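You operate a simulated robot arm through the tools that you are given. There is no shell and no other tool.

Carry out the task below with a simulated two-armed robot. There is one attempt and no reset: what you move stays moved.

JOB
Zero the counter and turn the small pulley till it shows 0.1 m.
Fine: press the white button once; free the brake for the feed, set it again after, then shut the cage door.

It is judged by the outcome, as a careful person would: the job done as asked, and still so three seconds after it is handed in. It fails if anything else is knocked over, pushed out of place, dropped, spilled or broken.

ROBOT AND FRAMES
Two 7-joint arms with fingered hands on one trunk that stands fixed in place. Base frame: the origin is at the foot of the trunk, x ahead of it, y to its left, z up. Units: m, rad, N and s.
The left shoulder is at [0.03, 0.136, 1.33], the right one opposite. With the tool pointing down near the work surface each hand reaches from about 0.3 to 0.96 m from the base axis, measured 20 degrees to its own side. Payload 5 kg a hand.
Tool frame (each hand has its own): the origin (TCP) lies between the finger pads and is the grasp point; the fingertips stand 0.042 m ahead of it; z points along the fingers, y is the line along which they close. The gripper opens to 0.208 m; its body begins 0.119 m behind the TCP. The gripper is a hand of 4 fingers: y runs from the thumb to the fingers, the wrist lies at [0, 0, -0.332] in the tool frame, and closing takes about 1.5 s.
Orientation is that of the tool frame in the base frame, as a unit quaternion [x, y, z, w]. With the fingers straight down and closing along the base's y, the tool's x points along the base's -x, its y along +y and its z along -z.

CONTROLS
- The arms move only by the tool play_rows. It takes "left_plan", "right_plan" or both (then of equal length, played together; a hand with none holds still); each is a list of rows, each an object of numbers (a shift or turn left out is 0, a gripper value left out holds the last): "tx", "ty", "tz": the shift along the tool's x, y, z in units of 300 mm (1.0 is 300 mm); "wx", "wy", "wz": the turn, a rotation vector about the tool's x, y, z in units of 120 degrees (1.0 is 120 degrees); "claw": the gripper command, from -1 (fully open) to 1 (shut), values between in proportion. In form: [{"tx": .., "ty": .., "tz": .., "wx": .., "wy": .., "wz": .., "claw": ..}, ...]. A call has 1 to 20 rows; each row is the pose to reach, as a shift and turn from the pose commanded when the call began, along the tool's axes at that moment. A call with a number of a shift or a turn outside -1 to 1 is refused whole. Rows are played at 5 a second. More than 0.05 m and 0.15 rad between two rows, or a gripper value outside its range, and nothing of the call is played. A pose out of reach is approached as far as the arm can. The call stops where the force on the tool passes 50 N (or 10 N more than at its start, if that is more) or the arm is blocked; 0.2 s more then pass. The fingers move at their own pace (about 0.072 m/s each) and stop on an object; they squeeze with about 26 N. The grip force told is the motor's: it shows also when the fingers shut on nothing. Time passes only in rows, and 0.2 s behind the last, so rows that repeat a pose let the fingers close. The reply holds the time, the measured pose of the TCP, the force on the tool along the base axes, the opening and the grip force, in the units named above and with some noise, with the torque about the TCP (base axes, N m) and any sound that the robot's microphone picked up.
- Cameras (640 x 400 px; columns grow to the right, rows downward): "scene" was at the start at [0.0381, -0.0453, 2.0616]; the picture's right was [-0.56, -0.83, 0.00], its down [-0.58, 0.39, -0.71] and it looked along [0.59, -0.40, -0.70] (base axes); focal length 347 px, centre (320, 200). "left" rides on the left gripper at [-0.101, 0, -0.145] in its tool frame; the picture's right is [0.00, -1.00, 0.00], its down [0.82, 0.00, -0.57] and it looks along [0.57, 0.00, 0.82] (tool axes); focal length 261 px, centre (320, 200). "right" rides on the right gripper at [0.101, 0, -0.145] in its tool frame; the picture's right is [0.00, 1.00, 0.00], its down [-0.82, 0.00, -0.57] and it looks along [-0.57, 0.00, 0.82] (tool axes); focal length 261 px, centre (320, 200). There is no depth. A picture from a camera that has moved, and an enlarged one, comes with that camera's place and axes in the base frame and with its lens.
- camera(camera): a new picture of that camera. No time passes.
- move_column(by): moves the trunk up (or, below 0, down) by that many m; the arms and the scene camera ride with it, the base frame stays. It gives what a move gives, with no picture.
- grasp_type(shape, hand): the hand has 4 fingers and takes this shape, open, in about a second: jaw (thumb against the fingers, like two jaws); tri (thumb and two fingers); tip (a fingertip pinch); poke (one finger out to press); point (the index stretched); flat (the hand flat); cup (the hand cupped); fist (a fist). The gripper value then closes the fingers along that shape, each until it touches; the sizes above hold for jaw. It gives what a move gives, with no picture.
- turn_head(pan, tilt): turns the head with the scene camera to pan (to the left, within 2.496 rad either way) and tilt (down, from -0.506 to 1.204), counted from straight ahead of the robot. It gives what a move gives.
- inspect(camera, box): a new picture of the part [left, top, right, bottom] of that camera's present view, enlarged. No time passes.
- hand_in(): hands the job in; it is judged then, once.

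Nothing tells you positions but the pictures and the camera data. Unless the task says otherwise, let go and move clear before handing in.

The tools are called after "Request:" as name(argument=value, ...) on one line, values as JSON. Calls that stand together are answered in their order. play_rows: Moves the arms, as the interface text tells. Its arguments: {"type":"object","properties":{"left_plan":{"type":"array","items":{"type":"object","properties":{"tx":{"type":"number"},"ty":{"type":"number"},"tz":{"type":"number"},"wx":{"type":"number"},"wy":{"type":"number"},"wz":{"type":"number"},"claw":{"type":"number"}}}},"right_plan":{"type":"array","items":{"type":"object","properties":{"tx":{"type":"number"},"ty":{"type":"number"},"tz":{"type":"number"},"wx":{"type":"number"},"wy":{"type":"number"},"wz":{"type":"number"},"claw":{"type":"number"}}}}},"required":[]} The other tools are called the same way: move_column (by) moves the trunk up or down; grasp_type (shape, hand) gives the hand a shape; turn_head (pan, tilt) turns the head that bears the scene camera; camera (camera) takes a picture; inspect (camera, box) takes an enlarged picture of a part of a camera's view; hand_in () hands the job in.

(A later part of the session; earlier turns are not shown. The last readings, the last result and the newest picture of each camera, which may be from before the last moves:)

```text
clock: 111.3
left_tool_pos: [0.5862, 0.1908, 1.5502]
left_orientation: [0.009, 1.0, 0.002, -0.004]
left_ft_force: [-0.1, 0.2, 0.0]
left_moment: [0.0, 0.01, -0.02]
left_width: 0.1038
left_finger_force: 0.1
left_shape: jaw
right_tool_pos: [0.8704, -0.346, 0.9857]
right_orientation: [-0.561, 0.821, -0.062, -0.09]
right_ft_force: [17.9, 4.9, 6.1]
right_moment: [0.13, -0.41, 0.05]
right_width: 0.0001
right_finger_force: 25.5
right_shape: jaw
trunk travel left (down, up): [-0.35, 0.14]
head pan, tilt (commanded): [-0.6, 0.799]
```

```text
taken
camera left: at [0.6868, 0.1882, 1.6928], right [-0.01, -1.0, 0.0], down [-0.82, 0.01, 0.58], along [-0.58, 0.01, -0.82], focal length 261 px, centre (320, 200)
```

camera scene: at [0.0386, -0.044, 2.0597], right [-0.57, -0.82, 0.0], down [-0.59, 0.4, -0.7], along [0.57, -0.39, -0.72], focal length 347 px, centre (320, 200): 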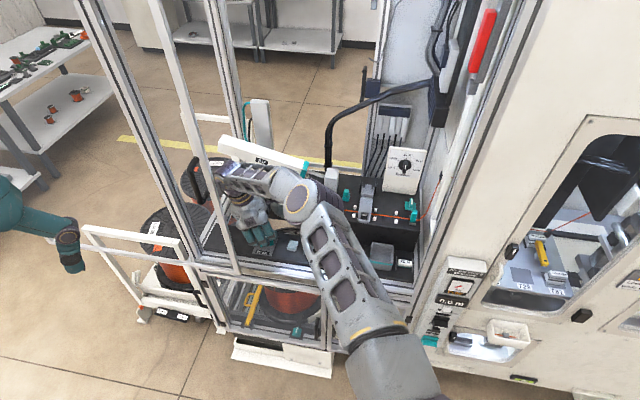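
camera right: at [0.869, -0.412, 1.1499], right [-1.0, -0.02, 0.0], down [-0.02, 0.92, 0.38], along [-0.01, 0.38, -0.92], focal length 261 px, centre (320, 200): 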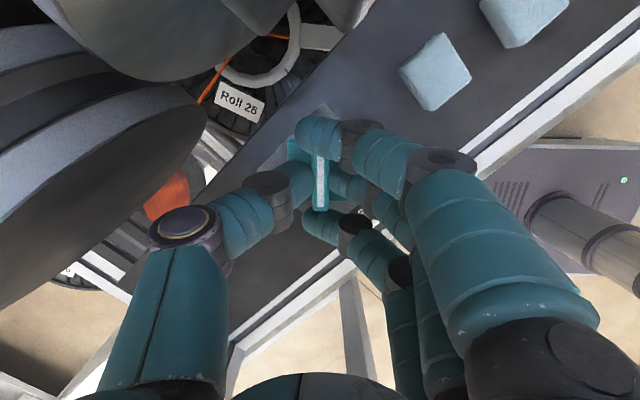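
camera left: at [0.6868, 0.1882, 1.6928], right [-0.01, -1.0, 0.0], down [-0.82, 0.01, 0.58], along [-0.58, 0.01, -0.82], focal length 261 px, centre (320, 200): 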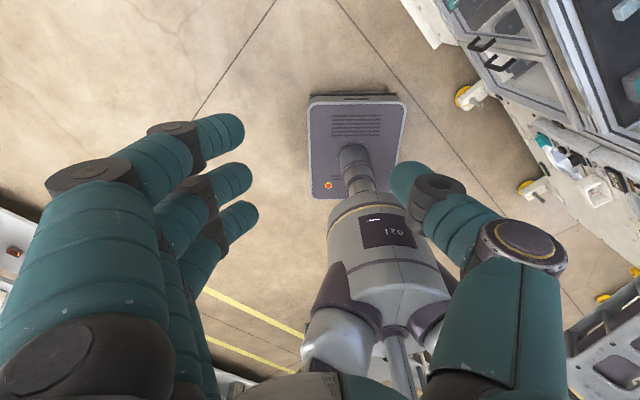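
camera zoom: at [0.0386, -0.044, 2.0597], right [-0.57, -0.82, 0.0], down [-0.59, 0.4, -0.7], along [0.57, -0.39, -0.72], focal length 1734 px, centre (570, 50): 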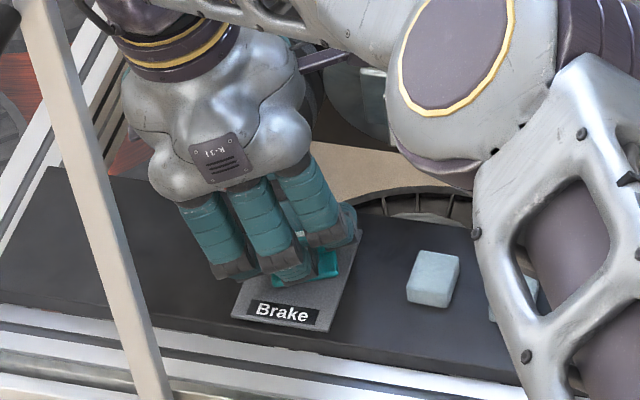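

Posture is clear of the stile and pulleys. Continuing clockwise the remaining 22°.

Request:
play_rows(right_plan=[{"tx": -0.001, "ty": -0.004, "wx": -0.013, "wz": 0.0611, "claw": 1}, {"tx": -0.002, "ty": -0.008, "wx": -0.026, "wz": 0.1223, "claw": 1}, {"tx": -0.003, "ty": -0.012, "wx": -0.039, "wz": 0.1834, "claw": 1}])

Request:
inspect(camera="right", box=[220, 80, 440, 260])

Request:
inspect(camera="scene", box=[180, 150, 340, 270])

```text
clock: 112.1
left_tool_pos: [0.5823, 0.1924, 1.5504]
left_orientation: [0.008, 1.0, 0.001, -0.002]
left_ft_force: [0.5, 0.3, -0.6]
left_moment: [-0.02, 0.05, -0.01]
left_width: 0.1041
left_finger_force: 0.1
left_shape: jaw
right_tool_pos: [0.871, -0.3449, 0.9877]
right_orientation: [-0.392, 0.914, -0.045, -0.099]
right_ft_force: [-0.8, 8.2, 15.6]
right_moment: [-3.64, -1.63, 2.58]
right_width: 0.0
right_finger_force: 25.9
right_shape: jaw
trunk travel left (down, up): [-0.35, 0.14]
head pan, tilt (commanded): [-0.6, 0.799]
```

```text
2.22 times, centred on (330, 170) of right
camera zoom: at [0.8244, -0.3923, 1.1511], right [-0.72, 0.69, 0.0], down [0.64, 0.67, 0.38], along [0.27, 0.27, -0.93], focal length 579 px, centre (298, 267)
```

zoom: 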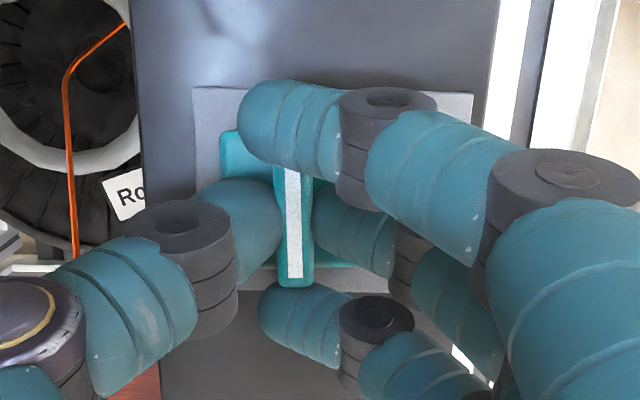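

```text
3.33 times, centred on (260, 210) of scene
camera zoom: at [0.0355, -0.0425, 2.0599], right [-0.56, -0.83, 0.0], down [-0.59, 0.4, -0.7], along [0.58, -0.39, -0.72], focal length 1156 px, centre (520, 167)
```

zoom: 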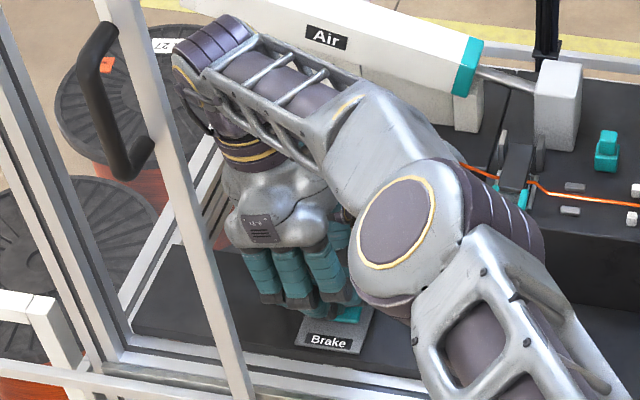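

The tab now lies at 90° to its start, and the torque jumped, so it is at its stop. I'll back off 4° to relieve it and check.

Request:
play_rows(right_plan=[{"wx": 0.0069, "wz": -0.0326, "claw": 1}, {"wx": 0.0069, "wz": -0.0326, "claw": 1}])

Request:
inspect(camera="right", box=[220, 80, 440, 260])

Request:
inspect(camera="scene", box=[400, 230, 520, 340])

```text
clock: 112.7
left_tool_pos: [0.5839, 0.1911, 1.5507]
left_orientation: [0.008, 1.0, 0.0, -0.002]
left_ft_force: [0.8, 0.4, 0.6]
left_moment: [-0.05, 0.03, 0.02]
left_width: 0.1041
left_finger_force: 0.2
left_shape: jaw
right_tool_pos: [0.8706, -0.3469, 0.9879]
right_orientation: [-0.422, 0.9, -0.047, -0.098]
right_ft_force: [-3.7, 1.8, 7.8]
right_moment: [-0.95, -1.92, -0.36]
right_width: 0.0003
right_finger_force: 25.9
right_shape: jaw
trunk travel left (down, up): [-0.35, 0.14]
head pan, tilt (commanded): [-0.6, 0.799]
```

```text
2.22 times, centred on (330, 170) of right
camera zoom: at [0.8281, -0.3974, 1.1508], right [-0.77, 0.64, 0.0], down [0.59, 0.71, 0.38], along [0.25, 0.29, -0.92], focal length 579 px, centre (298, 267)
```

zoom: 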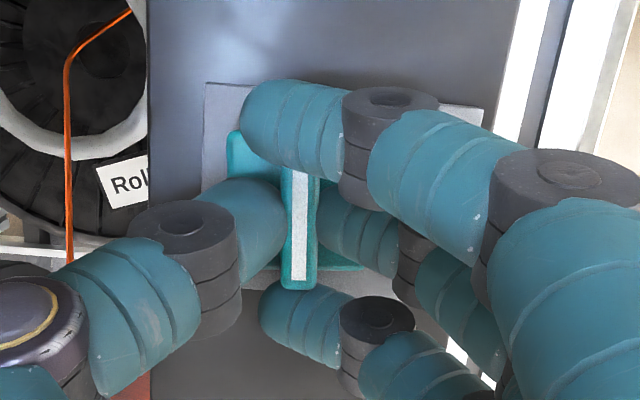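

```text
3.64 times, centred on (460, 285) of scene
camera zoom: at [0.0358, -0.0443, 2.0597], right [-0.57, -0.82, 0.0], down [-0.59, 0.4, -0.7], along [0.58, -0.39, -0.72], focal length 1261 px, centre (-189, -109)
```

zoom: 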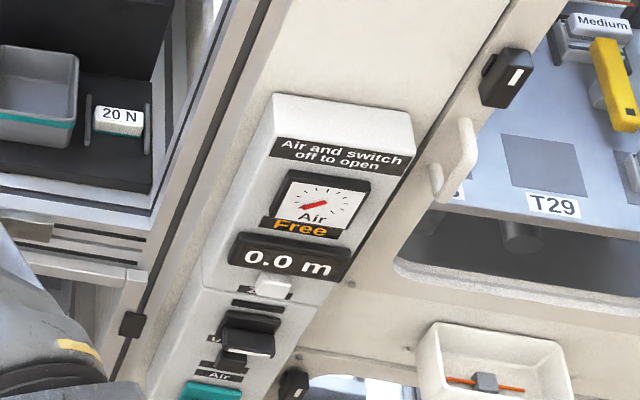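

The counter still reads 0.0 m. The hand seems to brush the black pulley lightly on the thumb side, so I'll loosen the grip only slightly and lift straight up.

Request:
play_rows(right_plan=[{"claw": 0.75}, {"claw": 0.72}, {"claw": 0.72}, {"tx": 0.0104, "tz": -0.049, "claw": 0.72}, {"tx": 0.0208, "tz": -0.098, "claw": 0.72}, {"tx": 0.0312, "tz": -0.147, "claw": 0.72}])

Request:
camera(camera="right")

Request:
inspect(camera="scene", box=[180, 150, 340, 270])

```text
clock: 114.1
left_tool_pos: [0.5865, 0.1866, 1.5498]
left_orientation: [0.008, 1.0, 0.002, -0.004]
left_ft_force: [-0.1, -1.7, 0.5]
left_moment: [0.2, 0.15, 0.0]
left_width: 0.1042
left_finger_force: 0.1
left_shape: jaw
right_tool_pos: [0.8752, -0.3527, 1.0338]
right_orientation: [-0.421, 0.9, -0.049, -0.097]
right_ft_force: [-7.5, -0.9, 7.0]
right_moment: [-0.15, -0.62, -0.37]
right_width: 0.0283
right_finger_force: 0.0
right_shape: jaw
trunk travel left (down, up): [-0.35, 0.14]
head pan, tilt (commanded): [-0.6, 0.799]
```

```text
taken
camera right: at [0.8304, -0.4021, 1.1967], right [-0.76, 0.64, -0.01], down [0.59, 0.71, 0.38], along [0.25, 0.29, -0.92], focal length 261 px, centre (320, 200)
```

right: 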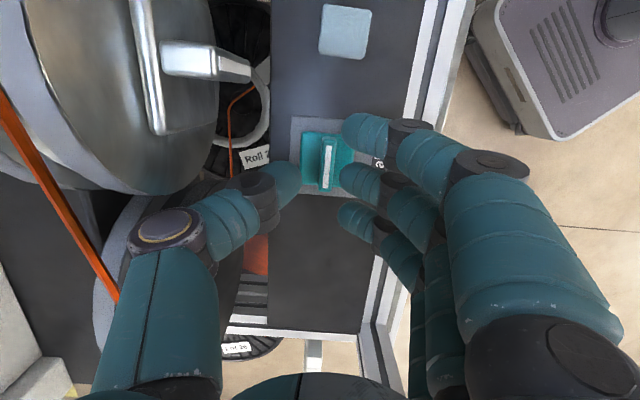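

```text
3.33 times, centred on (260, 210) of scene
camera zoom: at [0.0382, -0.0485, 2.0598], right [-0.57, -0.82, 0.0], down [-0.59, 0.41, -0.7], along [0.57, -0.39, -0.72], focal length 1156 px, centre (520, 167)
```

zoom: 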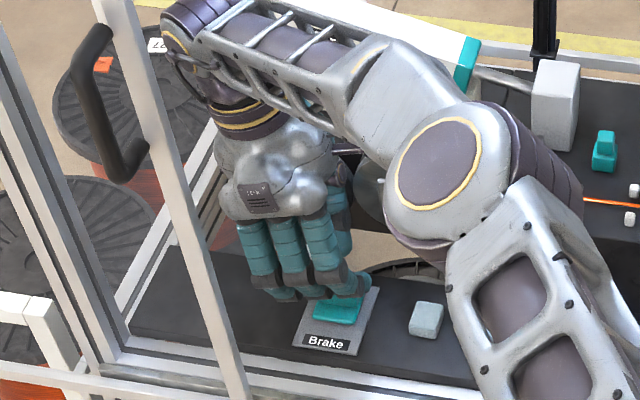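

The tab is released and turned. I'll move the hand a few centimetres toward the robot, off the black pulley, then up.

Request:
play_rows(right_plan=[{"tx": -0.003, "ty": 0.045, "claw": 0.72}, {"tx": -0.006, "ty": 0.09, "claw": 0.72}, {"tx": -0.009, "ty": 0.133, "claw": 0.72}, {"tx": 0.02, "ty": 0.133, "tz": -0.13, "claw": 0.72}, {"tx": 0.05, "ty": 0.133, "tz": -0.26, "claw": 0.72}])

Request:
camera(camera="right")

Request:
camera(camera="scene")

```text
clock: 115.3
left_tool_pos: [0.5826, 0.1908, 1.5505]
left_orientation: [0.007, 1.0, 0.001, -0.003]
left_ft_force: [0.0, -0.1, -0.2]
left_moment: [0.0, -0.05, 0.0]
left_width: 0.1038
left_finger_force: 0.1
left_shape: jaw
right_tool_pos: [0.8398, -0.3176, 1.1141]
right_orientation: [-0.424, 0.899, -0.047, -0.098]
right_ft_force: [-0.3, 1.2, -0.6]
right_moment: [-0.14, -0.08, 0.02]
right_width: 0.029
right_finger_force: 0.1
right_shape: jaw
trunk travel left (down, up): [-0.35, 0.14]
head pan, tilt (commanded): [-0.6, 0.799]
```

```text
taken
camera right: at [0.7969, -0.368, 1.2755], right [-0.77, 0.64, 0.0], down [0.59, 0.71, 0.38], along [0.25, 0.29, -0.92], focal length 261 px, centre (320, 200)
```

right: 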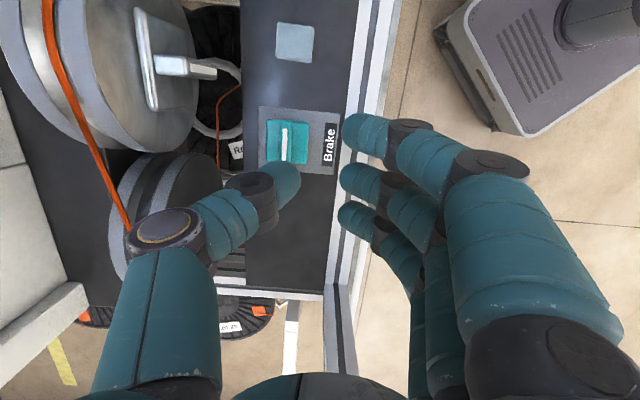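

```text
taken
camera scene: at [0.0357, -0.0446, 2.0598], right [-0.56, -0.83, 0.0], down [-0.59, 0.4, -0.7], along [0.58, -0.39, -0.72], focal length 347 px, centre (320, 200)
```

scene: 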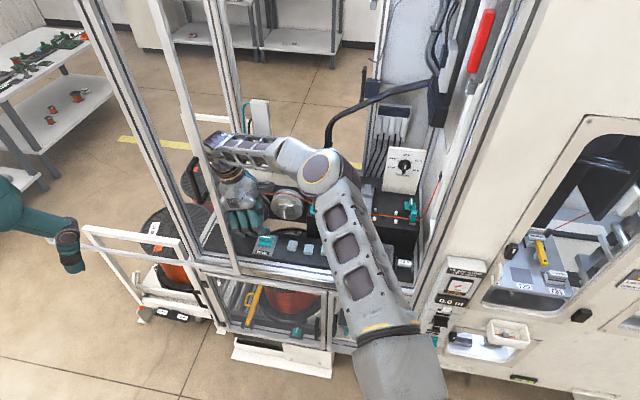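

The tab is now turned 90° and the hand is free of contact. I'll withdraw the right hand up, right and out of the cage, keeping its roll for the return.

Request:
play_rows(right_plan=[{"tx": 0.095, "ty": 0.006, "tz": -0.048}, {"tx": 0.19, "ty": 0.012, "tz": -0.096}, {"tx": 0.285, "ty": 0.018, "tz": -0.144}, {"tx": 0.38, "ty": 0.023, "tz": -0.191}, {"tx": 0.475, "ty": 0.029, "tz": -0.239}, {"tx": 0.57, "ty": 0.035, "tz": -0.287}])

Request:
play_rows(right_plan=[{"tx": 0.01, "ty": 0.11, "tz": -0.01}, {"tx": 0.02, "ty": 0.22, "tz": -0.02}, {"tx": 0.03, "ty": 0.33, "tz": -0.03}, {"tx": 0.04, "ty": 0.44, "tz": -0.04}, {"tx": 0.05, "ty": 0.55, "tz": -0.05}, {"tx": 0.06, "ty": 0.66, "tz": -0.06}, {"tx": 0.07, "ty": 0.77, "tz": -0.07}, {"tx": 0.08, "ty": 0.88, "tz": -0.08}])

Request:
camera(camera="scene")

```text
clock: 116.7
left_tool_pos: [0.5812, 0.1892, 1.5506]
left_orientation: [0.008, 1.0, 0.001, -0.002]
left_ft_force: [-1.2, -0.7, 0.5]
left_moment: [0.04, -0.15, -0.01]
left_width: 0.104
left_finger_force: 0.0
left_shape: jaw
right_tool_pos: [0.7395, -0.426, 1.2348]
right_orientation: [-0.423, 0.9, -0.046, -0.097]
right_ft_force: [0.0, -0.6, 0.5]
right_moment: [-0.04, -0.09, 0.03]
right_width: 0.0288
right_finger_force: 0.0
right_shape: jaw
trunk travel left (down, up): [-0.35, 0.14]
head pan, tilt (commanded): [-0.6, 0.799]
```

```text
clock: 118.5
left_tool_pos: [0.5826, 0.1909, 1.5503]
left_orientation: [0.007, 1.0, 0.0, -0.003]
left_ft_force: [-0.3, 1.1, -0.4]
left_moment: [-0.06, -0.08, 0.0]
left_width: 0.1039
left_finger_force: 0.1
left_shape: jaw
right_tool_pos: [0.5243, -0.2724, 1.261]
right_orientation: [-0.423, 0.9, -0.047, -0.096]
right_ft_force: [-1.0, 0.1, -0.2]
right_moment: [-0.03, -0.1, 0.08]
right_width: 0.0292
right_finger_force: 0.1
right_shape: jaw
trunk travel left (down, up): [-0.35, 0.14]
head pan, tilt (commanded): [-0.6, 0.799]
```

```text
taken
camera scene: at [0.0357, -0.044, 2.0598], right [-0.56, -0.83, 0.0], down [-0.59, 0.4, -0.7], along [0.58, -0.39, -0.72], focal length 347 px, centre (320, 200)
```

scene: 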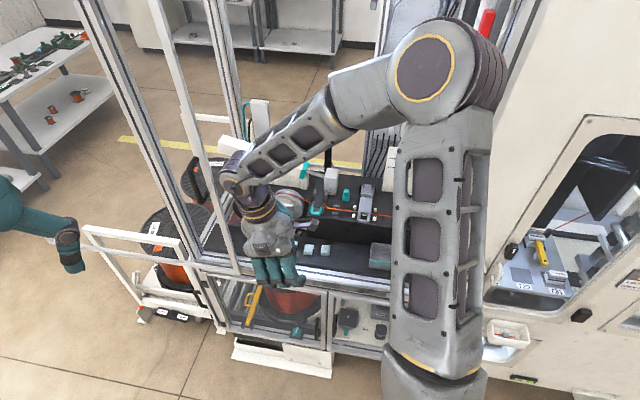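

Now park the right hand further right and up.

Request:
play_rows(right_plan=[{"tx": 0.102, "ty": 0.006, "tz": -0.035}, {"tx": 0.204, "ty": 0.013, "tz": -0.07}, {"tx": 0.306, "ty": 0.019, "tz": -0.106}, {"tx": 0.408, "ty": 0.026, "tz": -0.141}, {"tx": 0.509, "ty": 0.032, "tz": -0.176}, {"tx": 0.611, "ty": 0.039, "tz": -0.211}, {"tx": 0.713, "ty": 0.045, "tz": -0.247}, {"tx": 0.815, "ty": 0.052, "tz": -0.282}, {"tx": 0.917, "ty": 0.058, "tz": -0.317}])

Request:
camera(camera="scene")

Request:
camera(camera="right")

```text
clock: 120.5
left_tool_pos: [0.5816, 0.1901, 1.5513]
left_orientation: [0.008, 1.0, 0.001, -0.002]
left_ft_force: [-0.6, -0.6, 0.6]
left_moment: [0.03, -0.12, 0.02]
left_width: 0.104
left_finger_force: 0.1
left_shape: jaw
right_tool_pos: [0.3525, -0.453, 1.4121]
right_orientation: [-0.424, 0.899, -0.047, -0.097]
right_ft_force: [-1.2, -1.0, 0.0]
right_moment: [0.01, -0.12, 0.04]
right_width: 0.0291
right_finger_force: 0.0
right_shape: jaw
trunk travel left (down, up): [-0.35, 0.14]
head pan, tilt (commanded): [-0.6, 0.799]
```

```text
taken
camera scene: at [0.0343, -0.0458, 2.0598], right [-0.56, -0.83, 0.0], down [-0.59, 0.41, -0.7], along [0.58, -0.39, -0.72], focal length 347 px, centre (320, 200)
```

scene: 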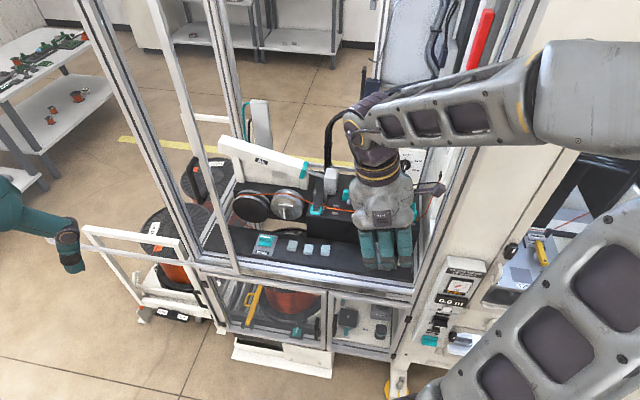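

```text
taken
camera right: at [0.3077, -0.5038, 1.5759], right [-0.77, 0.64, 0.0], down [0.59, 0.71, 0.38], along [0.25, 0.29, -0.92], focal length 261 px, centre (320, 200)
```

right: 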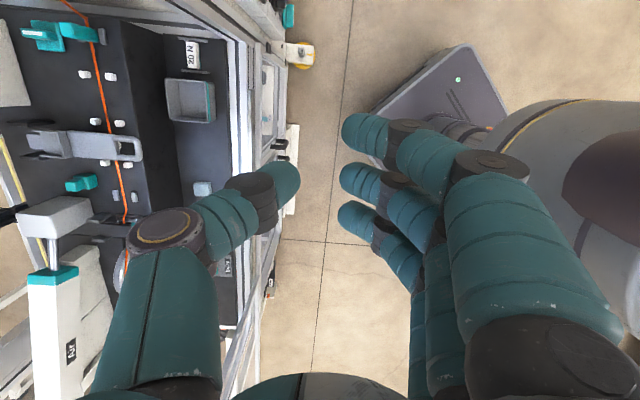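

The right arm is parked and the counter panel is visible. Now I'll bring the left hand in again, first to the 45° pose.

Request:
play_rows(left_plan=[{"ty": -0.133, "tz": 0.042, "claw": 0.45}, {"ty": -0.267, "tz": 0.083, "claw": 0.45}, {"ty": -0.4, "tz": 0.125, "claw": 0.45}, {"ty": -0.533, "tz": 0.167, "claw": 0.45}])

Request:
play_rows(left_plan=[{"tx": -0.02, "ty": -0.067, "tz": 0.073, "wx": 0.0143, "wy": -0.0356, "wz": 0.0346}, {"tx": -0.04, "ty": -0.133, "tz": 0.147, "wx": 0.0286, "wy": -0.0712, "wz": 0.0692}, {"tx": -0.06, "ty": -0.2, "tz": 0.22, "wx": 0.0429, "wy": -0.1068, "wz": 0.1038}, {"tx": -0.08, "ty": -0.267, "tz": 0.293, "wx": 0.0572, "wy": -0.1424, "wz": 0.1384}, {"tx": -0.1, "ty": -0.334, "tz": 0.366, "wx": 0.0715, "wy": -0.178, "wz": 0.173}, {"tx": -0.12, "ty": -0.4, "tz": 0.44, "wx": 0.0858, "wy": -0.2136, "wz": 0.2076}, {"tx": -0.14, "ty": -0.467, "tz": 0.513, "wx": 0.1001, "wy": -0.2492, "wz": 0.2422}, {"tx": -0.16, "ty": -0.534, "tz": 0.586, "wx": 0.1144, "wy": -0.2848, "wz": 0.2768}, {"tx": -0.18, "ty": -0.6, "tz": 0.66, "wx": 0.1287, "wy": -0.3204, "wz": 0.3114}, {"tx": -0.2, "ty": -0.667, "tz": 0.733, "wx": 0.143, "wy": -0.356, "wz": 0.346}])

Request:
camera(camera="left")

```text
clock: 121.5
left_tool_pos: [0.5841, 0.0275, 1.4985]
left_orientation: [0.008, 1.0, 0.002, -0.004]
left_ft_force: [-0.1, -1.2, -0.4]
left_moment: [0.19, 0.03, -0.01]
left_width: 0.0572
left_finger_force: 0.0
left_shape: jaw
right_tool_pos: [0.354, -0.4554, 1.4121]
right_orientation: [-0.424, 0.899, -0.046, -0.097]
right_ft_force: [-0.2, -1.7, -0.8]
right_moment: [0.16, 0.02, -0.09]
right_width: 0.0289
right_finger_force: 0.0
right_shape: jaw
trunk travel left (down, up): [-0.35, 0.14]
head pan, tilt (commanded): [-0.6, 0.799]
```

```text
clock: 123.7
left_tool_pos: [0.6381, -0.1706, 1.2782]
left_orientation: [0.352, 0.855, -0.146, 0.351]
left_ft_force: [-0.5, -0.6, 0.4]
left_moment: [0.06, 0.09, -0.11]
left_width: 0.0577
left_finger_force: 0.0
left_shape: jaw
right_tool_pos: [0.3551, -0.4528, 1.4123]
right_orientation: [-0.422, 0.9, -0.047, -0.097]
right_ft_force: [0.1, 0.0, 0.0]
right_moment: [-0.03, 0.14, -0.01]
right_width: 0.0291
right_finger_force: 0.0
right_shape: jaw
trunk travel left (down, up): [-0.35, 0.14]
head pan, tilt (commanded): [-0.6, 0.799]
```

```text
taken
camera left: at [0.6172, -0.1495, 1.4518], right [-0.7, -0.71, 0.01], down [-0.7, 0.69, -0.17], along [0.12, -0.12, -0.99], focal length 261 px, centre (320, 200)
```

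left: 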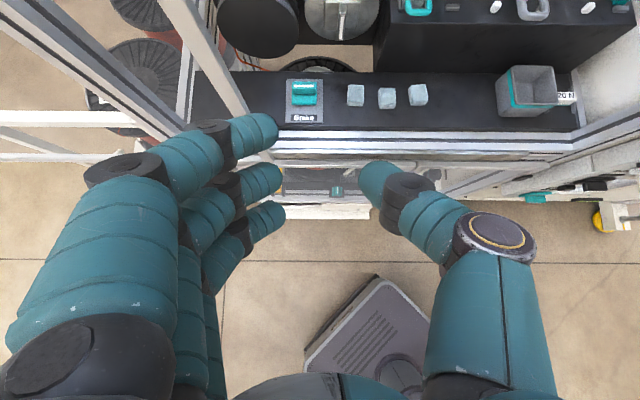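

The brake tab now reads crosswise, cubes undisturbed. Next I'll level the left hand in front of the small pulley.

Request:
play_rows(left_plan=[{"tx": 0.038, "ty": -0.026, "tz": 0.066, "wy": -0.0375}, {"tx": 0.075, "ty": -0.052, "tz": 0.132, "wy": -0.075}, {"tx": 0.113, "ty": -0.078, "tz": 0.198, "wy": -0.1125}, {"tx": 0.151, "ty": -0.104, "tz": 0.264, "wy": -0.15}, {"tx": 0.189, "ty": -0.13, "tz": 0.33, "wy": -0.1875}, {"tx": 0.226, "ty": -0.156, "tz": 0.396, "wy": -0.225}, {"tx": 0.264, "ty": -0.182, "tz": 0.462, "wy": -0.2625}, {"tx": 0.302, "ty": -0.208, "tz": 0.528, "wy": -0.3}, {"tx": 0.339, "ty": -0.234, "tz": 0.594, "wy": -0.3375}, {"tx": 0.377, "ty": -0.26, "tz": 0.66, "wy": -0.375}])

Request:
camera(camera="left")

Request:
camera(camera="scene")

```text
clock: 125.9
left_tool_pos: [0.6243, -0.2669, 1.058]
left_orientation: [0.27, 0.655, -0.27, 0.652]
left_ft_force: [1.6, 0.4, 1.4]
left_moment: [0.06, 0.05, -0.06]
left_width: 0.0574
left_finger_force: 0.0
left_shape: jaw
right_tool_pos: [0.3545, -0.4527, 1.4116]
right_orientation: [-0.424, 0.899, -0.047, -0.097]
right_ft_force: [0.1, 0.7, 1.3]
right_moment: [0.02, 0.05, 0.01]
right_width: 0.029
right_finger_force: 0.0
right_shape: jaw
trunk travel left (down, up): [-0.35, 0.14]
head pan, tilt (commanded): [-0.6, 0.799]
```

```text
taken
camera left: at [0.5215, -0.1664, 1.1593], right [-0.7, -0.71, 0.01], down [-0.41, 0.4, -0.82], along [0.58, -0.58, -0.58], focal length 261 px, centre (320, 200)
```

left: 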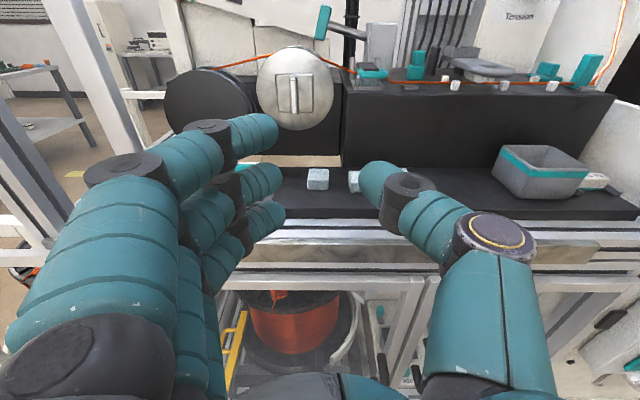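

```text
taken
camera scene: at [0.0374, -0.0457, 2.0597], right [-0.56, -0.83, 0.0], down [-0.59, 0.41, -0.7], along [0.57, -0.39, -0.72], focal length 347 px, centre (320, 200)
```

scene: 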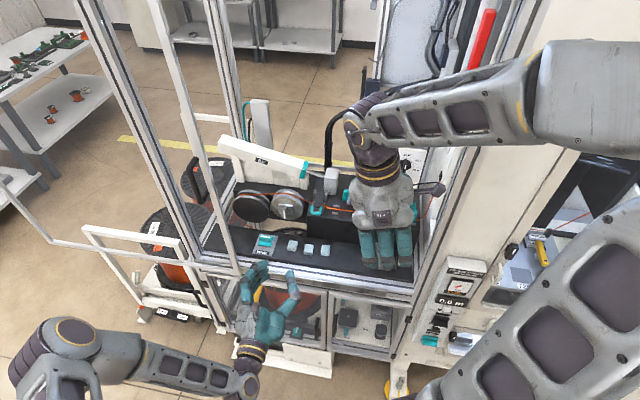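

The hand is level and aligned with the pulley. I'll zoom in on the tab.

Request:
inspect(camera="left", box=[240, 30, 360, 140])

Request:
inspect(camera="scene", box=[420, 240, 500, 330])

```text
3.64 times, centred on (300, 85) of left
camera zoom: at [0.5215, -0.1664, 1.1593], right [-0.7, -0.71, 0.01], down [-0.41, 0.4, -0.82], along [0.58, -0.58, -0.58], focal length 948 px, centre (393, 618)
```

zoom: 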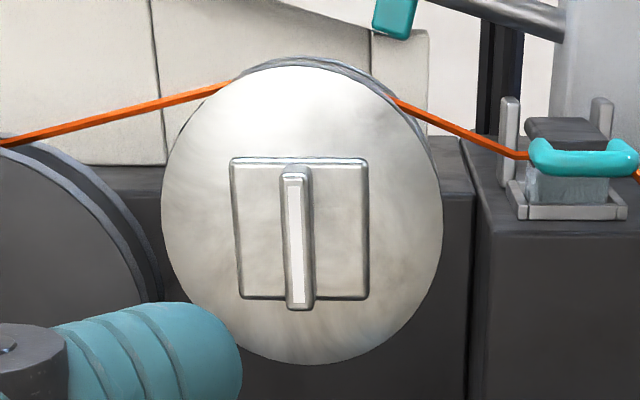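

```text
4.44 times, centred on (460, 285) of scene
camera zoom: at [0.0374, -0.0457, 2.0597], right [-0.56, -0.83, 0.0], down [-0.59, 0.41, -0.7], along [0.57, -0.39, -0.72], focal length 1541 px, centre (-302, -178)
```

zoom: 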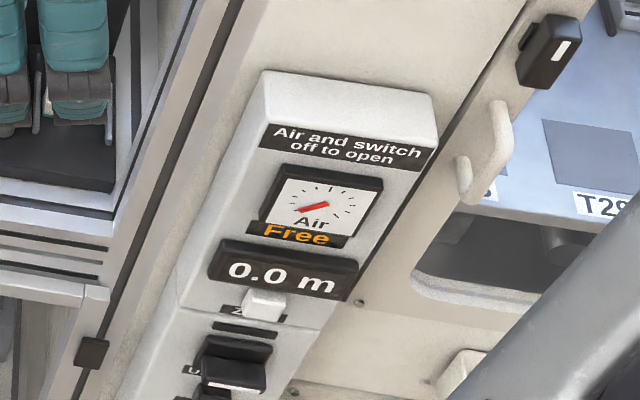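

The pulley tab is vertical with its end at n≈0.92, centre e≈0.2745, z≈1.055. I'll advance 17 cm, then centre on the tab.

Request:
play_rows(left_plan=[{"tz": 0.14}, {"tz": 0.28}, {"tz": 0.42}, {"tz": 0.567}, {"ty": 0.06, "tz": 0.567}, {"ty": 0.125, "tz": 0.567}])

Request:
camera(camera="left")

Request:
inspect(camera="scene", box=[180, 160, 340, 280])

```text
clock: 127.3
left_tool_pos: [0.7696, -0.3595, 1.0572]
left_orientation: [0.269, 0.657, -0.269, 0.651]
left_ft_force: [-0.2, -1.3, -0.1]
left_moment: [-0.03, -0.03, 0.07]
left_width: 0.0575
left_finger_force: 0.0
left_shape: jaw
right_tool_pos: [0.3539, -0.4529, 1.4138]
right_orientation: [-0.422, 0.9, -0.047, -0.097]
right_ft_force: [0.3, -0.2, 0.8]
right_moment: [0.02, 0.06, -0.02]
right_width: 0.0289
right_finger_force: 0.1
right_shape: jaw
trunk travel left (down, up): [-0.35, 0.14]
head pan, tilt (commanded): [-0.6, 0.799]
```

```text
taken
camera left: at [0.6685, -0.2584, 1.1585], right [-0.7, -0.71, 0.01], down [-0.41, 0.4, -0.82], along [0.58, -0.58, -0.58], focal length 261 px, centre (320, 200)
```

left: 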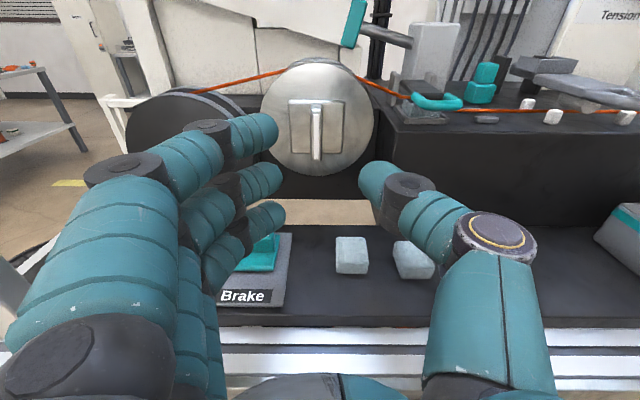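

```text
3.33 times, centred on (260, 220) of scene
camera zoom: at [0.0377, -0.0456, 2.0597], right [-0.57, -0.82, 0.0], down [-0.59, 0.41, -0.7], along [0.57, -0.39, -0.72], focal length 1156 px, centre (520, 133)
```

zoom: 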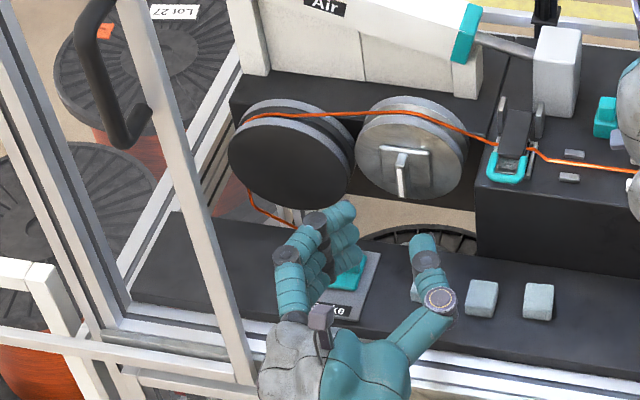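

Centred within a few millimetres. I'll advance the last 8.5 cm onto the tab.

Request:
play_rows(left_plan=[{"ty": 0.005, "tz": 0.09}, {"ty": 0.01, "tz": 0.18}, {"ty": 0.013, "tz": 0.25}, {"ty": 0.013, "tz": 0.287}])

Request:
camera(camera="left")

Request:
inspect(camera="scene", box=[220, 160, 340, 250])

```text
clock: 128.3
left_tool_pos: [0.836, -0.4175, 1.0576]
left_orientation: [0.269, 0.657, -0.269, 0.651]
left_ft_force: [-0.4, -0.4, -0.2]
left_moment: [-0.02, 0.01, -0.02]
left_width: 0.0574
left_finger_force: 0.1
left_shape: jaw
right_tool_pos: [0.3553, -0.4525, 1.4124]
right_orientation: [-0.424, 0.899, -0.047, -0.098]
right_ft_force: [0.0, 0.7, -0.2]
right_moment: [-0.02, 0.01, -0.03]
right_width: 0.0288
right_finger_force: 0.0
right_shape: jaw
trunk travel left (down, up): [-0.35, 0.14]
head pan, tilt (commanded): [-0.6, 0.799]
```

```text
taken
camera left: at [0.7337, -0.317, 1.1589], right [-0.7, -0.71, 0.01], down [-0.41, 0.4, -0.82], along [0.58, -0.58, -0.58], focal length 261 px, centre (320, 200)
```

left: 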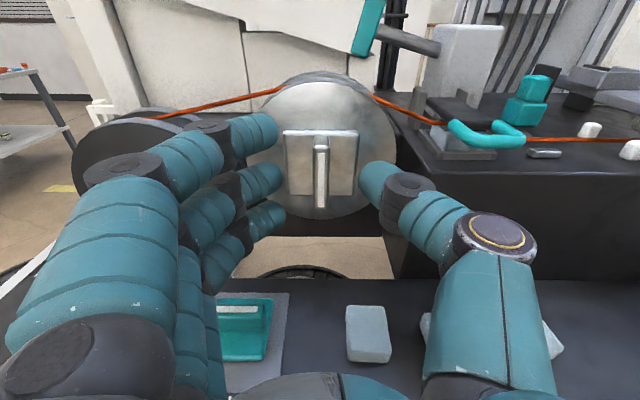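

```text
4.44 times, centred on (280, 205) of scene
camera zoom: at [0.0374, -0.0457, 2.0597], right [-0.56, -0.83, 0.0], down [-0.59, 0.41, -0.7], along [0.57, -0.39, -0.72], focal length 1541 px, centre (498, 178)
```

zoom: 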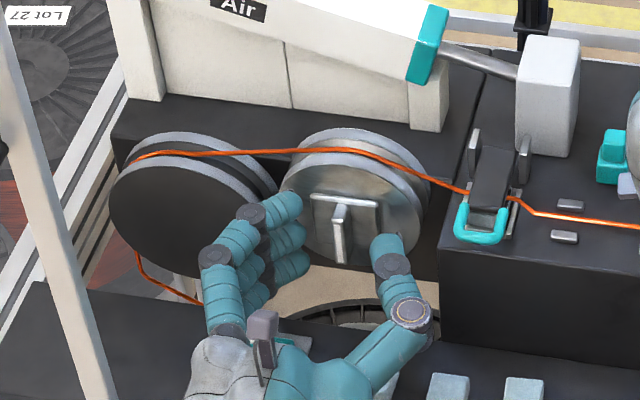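

Tab sits midway between thumb and fingers. Closing.

Request:
play_rows(left_plan=[{"claw": 0.8}, {"claw": 1}, {"claw": 1}, {"claw": 1}, {"claw": 1}, {"claw": 1}])

Request:
camera(camera="left")

Request:
inspect(camera="scene", box=[220, 160, 340, 250])

Request:
inspect(camera="scene", box=[420, 240, 500, 330])

```text
clock: 129.7
left_tool_pos: [0.835, -0.4191, 1.059]
left_orientation: [0.269, 0.656, -0.269, 0.652]
left_ft_force: [0.5, -3.4, 0.3]
left_moment: [0.12, -0.18, -0.05]
left_width: 0.004
left_finger_force: 26.1
left_shape: jaw
right_tool_pos: [0.3538, -0.4536, 1.4125]
right_orientation: [-0.423, 0.9, -0.047, -0.098]
right_ft_force: [0.0, 0.0, -0.4]
right_moment: [-0.04, 0.02, -0.05]
right_width: 0.029
right_finger_force: 0.1
right_shape: jaw
trunk travel left (down, up): [-0.35, 0.14]
head pan, tilt (commanded): [-0.6, 0.799]
```

```text
taken
camera left: at [0.7331, -0.3173, 1.1592], right [-0.7, -0.71, 0.01], down [-0.41, 0.4, -0.82], along [0.58, -0.58, -0.58], focal length 261 px, centre (320, 200)
```

left: 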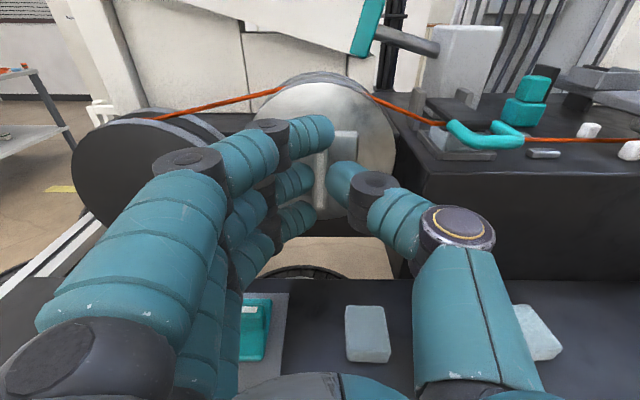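

```text
4.44 times, centred on (280, 205) of scene
camera zoom: at [0.037, -0.0458, 2.0597], right [-0.56, -0.83, 0.0], down [-0.59, 0.41, -0.7], along [0.58, -0.39, -0.72], focal length 1541 px, centre (498, 178)
```

zoom: 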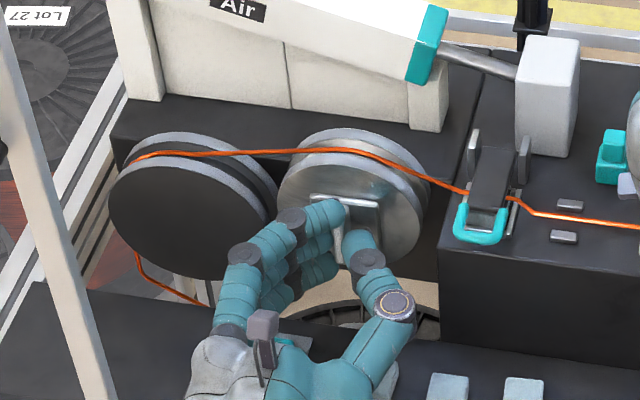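

```text
4.44 times, centred on (460, 285) of scene
camera zoom: at [0.037, -0.0458, 2.0597], right [-0.56, -0.83, 0.0], down [-0.59, 0.41, -0.7], along [0.58, -0.39, -0.72], focal length 1541 px, centre (-302, -178)
```

zoom: 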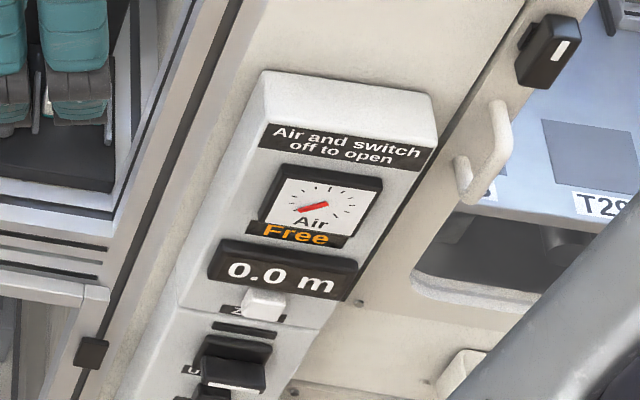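

Gripped with small side forces. I'll turn 12° clockwise (feed direction) and check the counter and torque.

Request:
play_rows(left_plan=[{"wz": 0.05, "claw": 1}, {"wz": 0.1, "claw": 1}])

Request:
inspect(camera="left", box=[220, 60, 440, 240])

Request:
inspect(camera="scene", box=[420, 240, 500, 330])

```text
clock: 130.3
left_tool_pos: [0.8345, -0.4176, 1.0579]
left_orientation: [0.338, 0.624, -0.2, 0.676]
left_ft_force: [1.8, -6.9, 2.3]
left_moment: [-0.24, -0.11, -0.17]
left_width: 0.0038
left_finger_force: 25.7
left_shape: jaw
right_tool_pos: [0.3525, -0.4541, 1.4118]
right_orientation: [-0.423, 0.9, -0.047, -0.097]
right_ft_force: [0.8, -0.3, 0.3]
right_moment: [-0.02, 0.01, -0.01]
right_width: 0.0292
right_finger_force: 0.1
right_shape: jaw
trunk travel left (down, up): [-0.35, 0.14]
head pan, tilt (commanded): [-0.6, 0.799]
```

```text
2.22 times, centred on (330, 150) of left
camera zoom: at [0.7179, -0.3324, 1.157], right [-0.69, -0.69, -0.2], down [-0.29, 0.52, -0.8], along [0.66, -0.49, -0.57], focal length 579 px, centre (298, 311)
```

zoom: 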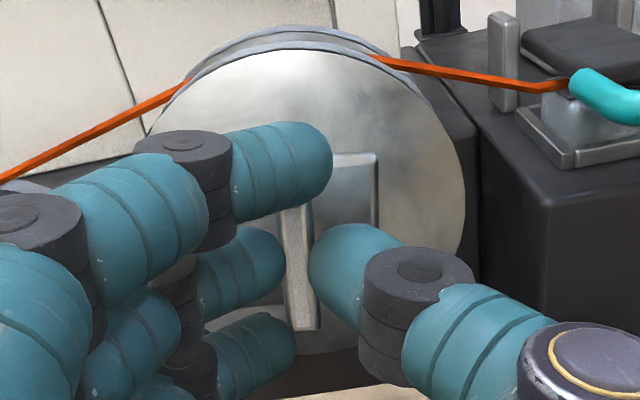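

```text
4.44 times, centred on (460, 285) of scene
camera zoom: at [0.0369, -0.0462, 2.0597], right [-0.57, -0.82, 0.0], down [-0.59, 0.41, -0.7], along [0.58, -0.39, -0.72], focal length 1541 px, centre (-302, -178)
```

zoom: 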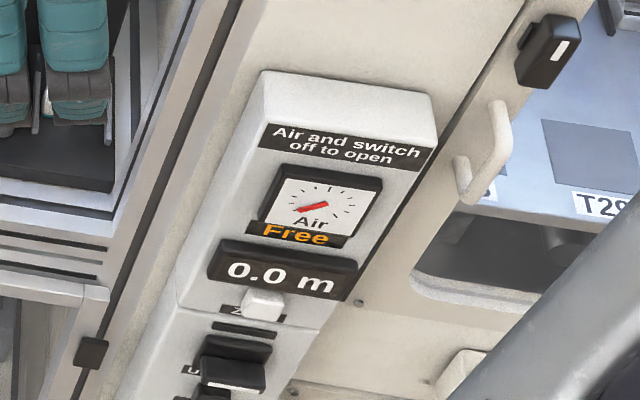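

The pulley turns with the hand at very low torque, so the brake is free. Continuing to 36° total.

Request:
play_rows(left_plan=[{"wz": 0.05, "claw": 1}, {"wz": 0.1, "claw": 1}, {"wz": 0.15, "claw": 1}, {"wz": 0.2, "claw": 1}])

Request:
inspect(camera="left", box=[220, 60, 440, 240])

Request:
inspect(camera="scene", box=[420, 240, 500, 330])

```text
clock: 131.3
left_tool_pos: [0.8349, -0.4185, 1.0577]
left_orientation: [0.461, 0.539, -0.055, 0.703]
left_ft_force: [-2.9, -15.7, 6.2]
left_moment: [-0.22, -0.15, -0.43]
left_width: 0.0037
left_finger_force: 25.8
left_shape: jaw
right_tool_pos: [0.3531, -0.4536, 1.4129]
right_orientation: [-0.422, 0.9, -0.046, -0.097]
right_ft_force: [0.7, -0.2, -0.5]
right_moment: [0.05, -0.03, -0.02]
right_width: 0.0292
right_finger_force: 0.1
right_shape: jaw
trunk travel left (down, up): [-0.35, 0.14]
head pan, tilt (commanded): [-0.6, 0.799]
```

```text
2.22 times, centred on (330, 150) of left
camera zoom: at [0.69, -0.3599, 1.1397], right [-0.58, -0.57, -0.58], down [-0.07, 0.75, -0.66], along [0.81, -0.34, -0.47], focal length 579 px, centre (298, 311)
```

zoom: 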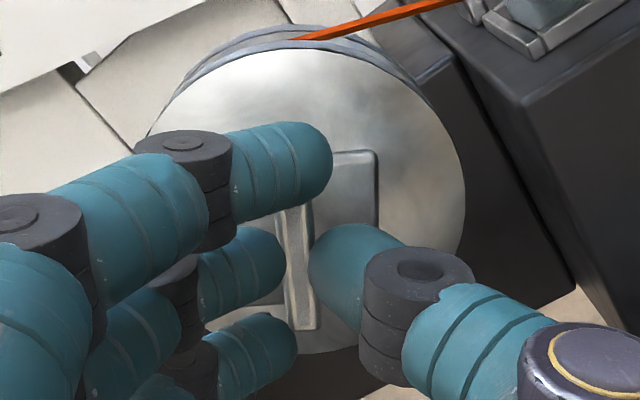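

```text
4.44 times, centred on (460, 285) of scene
camera zoom: at [0.0361, -0.0469, 2.0597], right [-0.57, -0.82, 0.0], down [-0.59, 0.41, -0.7], along [0.58, -0.39, -0.72], focal length 1541 px, centre (-302, -178)
```

zoom: 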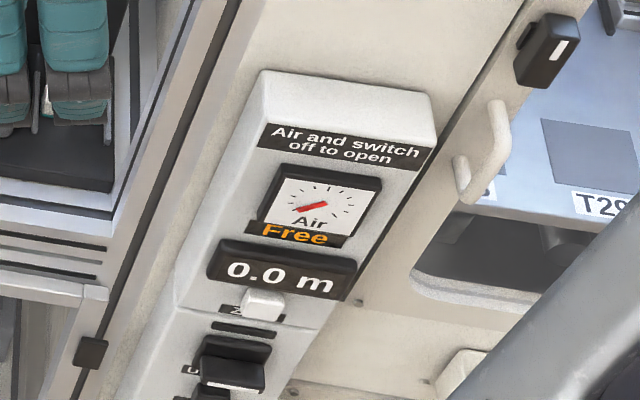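

At 37° the display still shows 0.0 m, as expected before half way. I'll continue in small steps, easing the hand toward the axis to cut side force.

Request:
play_rows(left_plan=[{"tx": -0.004, "ty": -0.003, "wz": 0.033, "claw": 1}, {"tx": -0.0087, "ty": -0.006, "wz": 0.067, "claw": 1}])

Request:
inspect(camera="scene", box=[420, 240, 500, 330])

```text
clock: 131.9
left_tool_pos: [0.8341, -0.4198, 1.0568]
left_orientation: [0.496, 0.508, -0.005, 0.705]
left_ft_force: [0.4, -11.1, 1.6]
left_moment: [-0.12, -0.04, -0.27]
left_width: 0.0034
left_finger_force: 25.8
left_shape: jaw
right_tool_pos: [0.3536, -0.4547, 1.4115]
right_orientation: [-0.424, 0.899, -0.047, -0.097]
right_ft_force: [-0.6, 0.2, 0.0]
right_moment: [-0.01, -0.03, -0.02]
right_width: 0.029
right_finger_force: 0.0
right_shape: jaw
trunk travel left (down, up): [-0.35, 0.14]
head pan, tilt (commanded): [-0.6, 0.799]
```

```text
4.44 times, centred on (460, 285) of scene
camera zoom: at [0.0369, -0.0464, 2.0596], right [-0.56, -0.83, 0.0], down [-0.59, 0.41, -0.7], along [0.58, -0.39, -0.72], focal length 1541 px, centre (-302, -178)
```

zoom: 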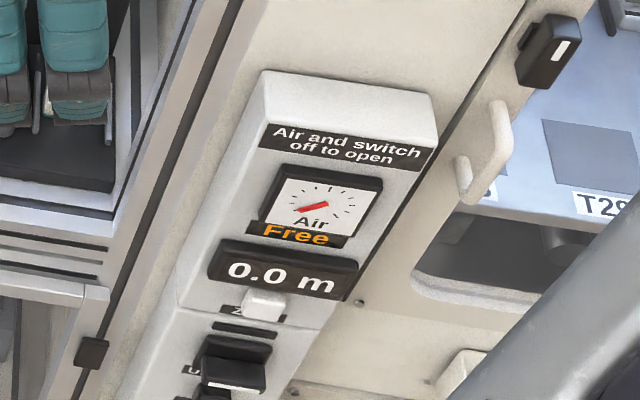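

At 44° still 0.0 m. Continuing in 4° steps and reading the counter.

Request:
play_rows(left_plan=[{"tx": -0.002, "ty": -0.002, "wz": 0.033, "claw": 1}])

Request:
inspect(camera="scene", box=[420, 240, 500, 330])

Request:
play_rows(left_plan=[{"tx": -0.002, "ty": -0.002, "wz": 0.033, "claw": 1}])

Request:
inspect(camera="scene", box=[420, 240, 500, 330])

Request:
inspect(camera="left", box=[220, 60, 440, 240])

```text
clock: 132.3
left_tool_pos: [0.8341, -0.4186, 1.0575]
left_orientation: [0.514, 0.49, 0.02, 0.704]
left_ft_force: [1.5, -8.2, -1.0]
left_moment: [-0.05, 0.0, -0.17]
left_width: 0.0038
left_finger_force: 26.0
left_shape: jaw
right_tool_pos: [0.3536, -0.4535, 1.4123]
right_orientation: [-0.423, 0.9, -0.046, -0.098]
right_ft_force: [-0.4, -0.7, -0.3]
right_moment: [0.01, -0.02, 0.01]
right_width: 0.0288
right_finger_force: 0.0
right_shape: jaw
trunk travel left (down, up): [-0.35, 0.14]
head pan, tilt (commanded): [-0.6, 0.799]
```

```text
4.44 times, centred on (460, 285) of scene
camera zoom: at [0.0372, -0.0463, 2.0596], right [-0.56, -0.83, 0.0], down [-0.59, 0.41, -0.7], along [0.58, -0.39, -0.72], focal length 1541 px, centre (-302, -178)
```

zoom: 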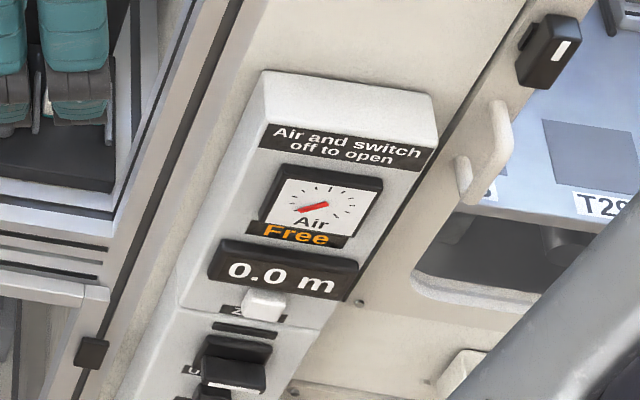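

```text
clock: 132.7
left_tool_pos: [0.8333, -0.4195, 1.0563]
left_orientation: [0.529, 0.473, 0.044, 0.703]
left_ft_force: [3.0, -3.3, -4.6]
left_moment: [0.02, 0.09, 0.0]
left_width: 0.0037
left_finger_force: 25.5
left_shape: jaw
right_tool_pos: [0.3547, -0.4538, 1.4119]
right_orientation: [-0.424, 0.899, -0.046, -0.098]
right_ft_force: [-0.9, -0.5, -0.4]
right_moment: [-0.01, 0.02, -0.01]
right_width: 0.0288
right_finger_force: 0.0
right_shape: jaw
trunk travel left (down, up): [-0.35, 0.14]
head pan, tilt (commanded): [-0.6, 0.799]
```

```text
4.44 times, centred on (460, 285) of scene
camera zoom: at [0.0379, -0.0458, 2.0596], right [-0.56, -0.83, 0.0], down [-0.59, 0.41, -0.7], along [0.57, -0.39, -0.72], focal length 1541 px, centre (-302, -178)
```

zoom: 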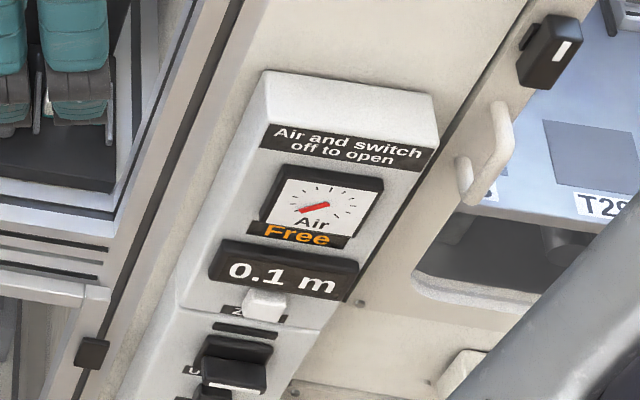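

```text
2.22 times, centred on (330, 150) of left
camera zoom: at [0.6749, -0.3756, 1.1205], right [-0.44, -0.44, -0.78], down [0.04, 0.86, -0.51], along [0.9, -0.26, -0.36], focal length 579 px, centre (298, 311)
```

zoom: 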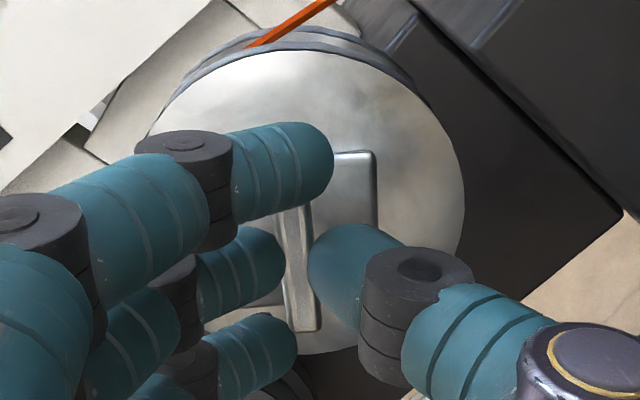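

The counter flipped to 0.1 m at about 50°, which implies ~0.0573 m effective radius; so 0.10 m lies near 100°. I'll carry on toward ~92° so the true value sits well inside 0.1, watching clearance.

Request:
play_rows(left_plan=[{"tx": 0.003, "wz": 0.05, "claw": 1}, {"tx": 0.006, "wz": 0.1, "claw": 1}])

Request:
inspect(camera="scene", box=[200, 160, 360, 280])

Request:
camera(camera="left")

```text
clock: 133.3
left_tool_pos: [0.8328, -0.4197, 1.056]
left_orientation: [0.577, 0.414, 0.117, 0.694]
left_ft_force: [3.8, -3.5, -2.8]
left_moment: [-0.02, 0.03, -0.08]
left_width: 0.0036
left_finger_force: 26.0
left_shape: jaw
right_tool_pos: [0.3538, -0.4528, 1.4127]
right_orientation: [-0.423, 0.9, -0.047, -0.098]
right_ft_force: [-0.1, -0.7, -0.1]
right_moment: [-0.01, 0.01, -0.02]
right_width: 0.0288
right_finger_force: 0.1
right_shape: jaw
trunk travel left (down, up): [-0.35, 0.14]
head pan, tilt (commanded): [-0.6, 0.799]
```

```text
3.33 times, centred on (280, 220) of scene
camera zoom: at [0.0377, -0.0458, 2.0597], right [-0.56, -0.83, 0.0], down [-0.59, 0.41, -0.7], along [0.57, -0.39, -0.72], focal length 1156 px, centre (453, 133)
```

zoom: 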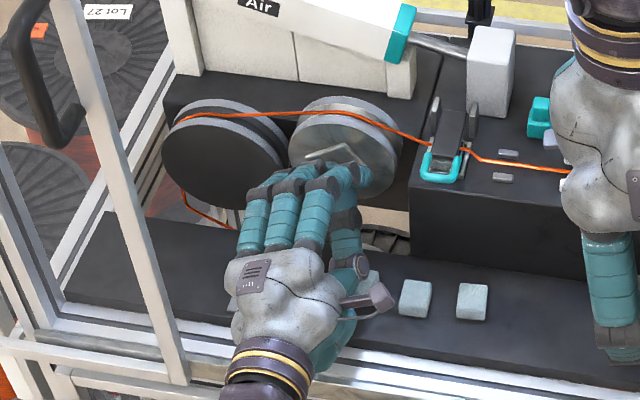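

```text
taken
camera left: at [0.6667, -0.3834, 1.1018], right [-0.32, -0.31, -0.9], down [0.11, 0.93, -0.36], along [0.94, -0.21, -0.26], focal length 261 px, centre (320, 200)
```

left: 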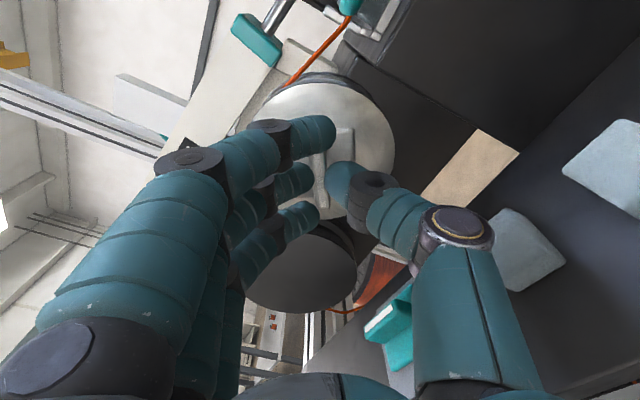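

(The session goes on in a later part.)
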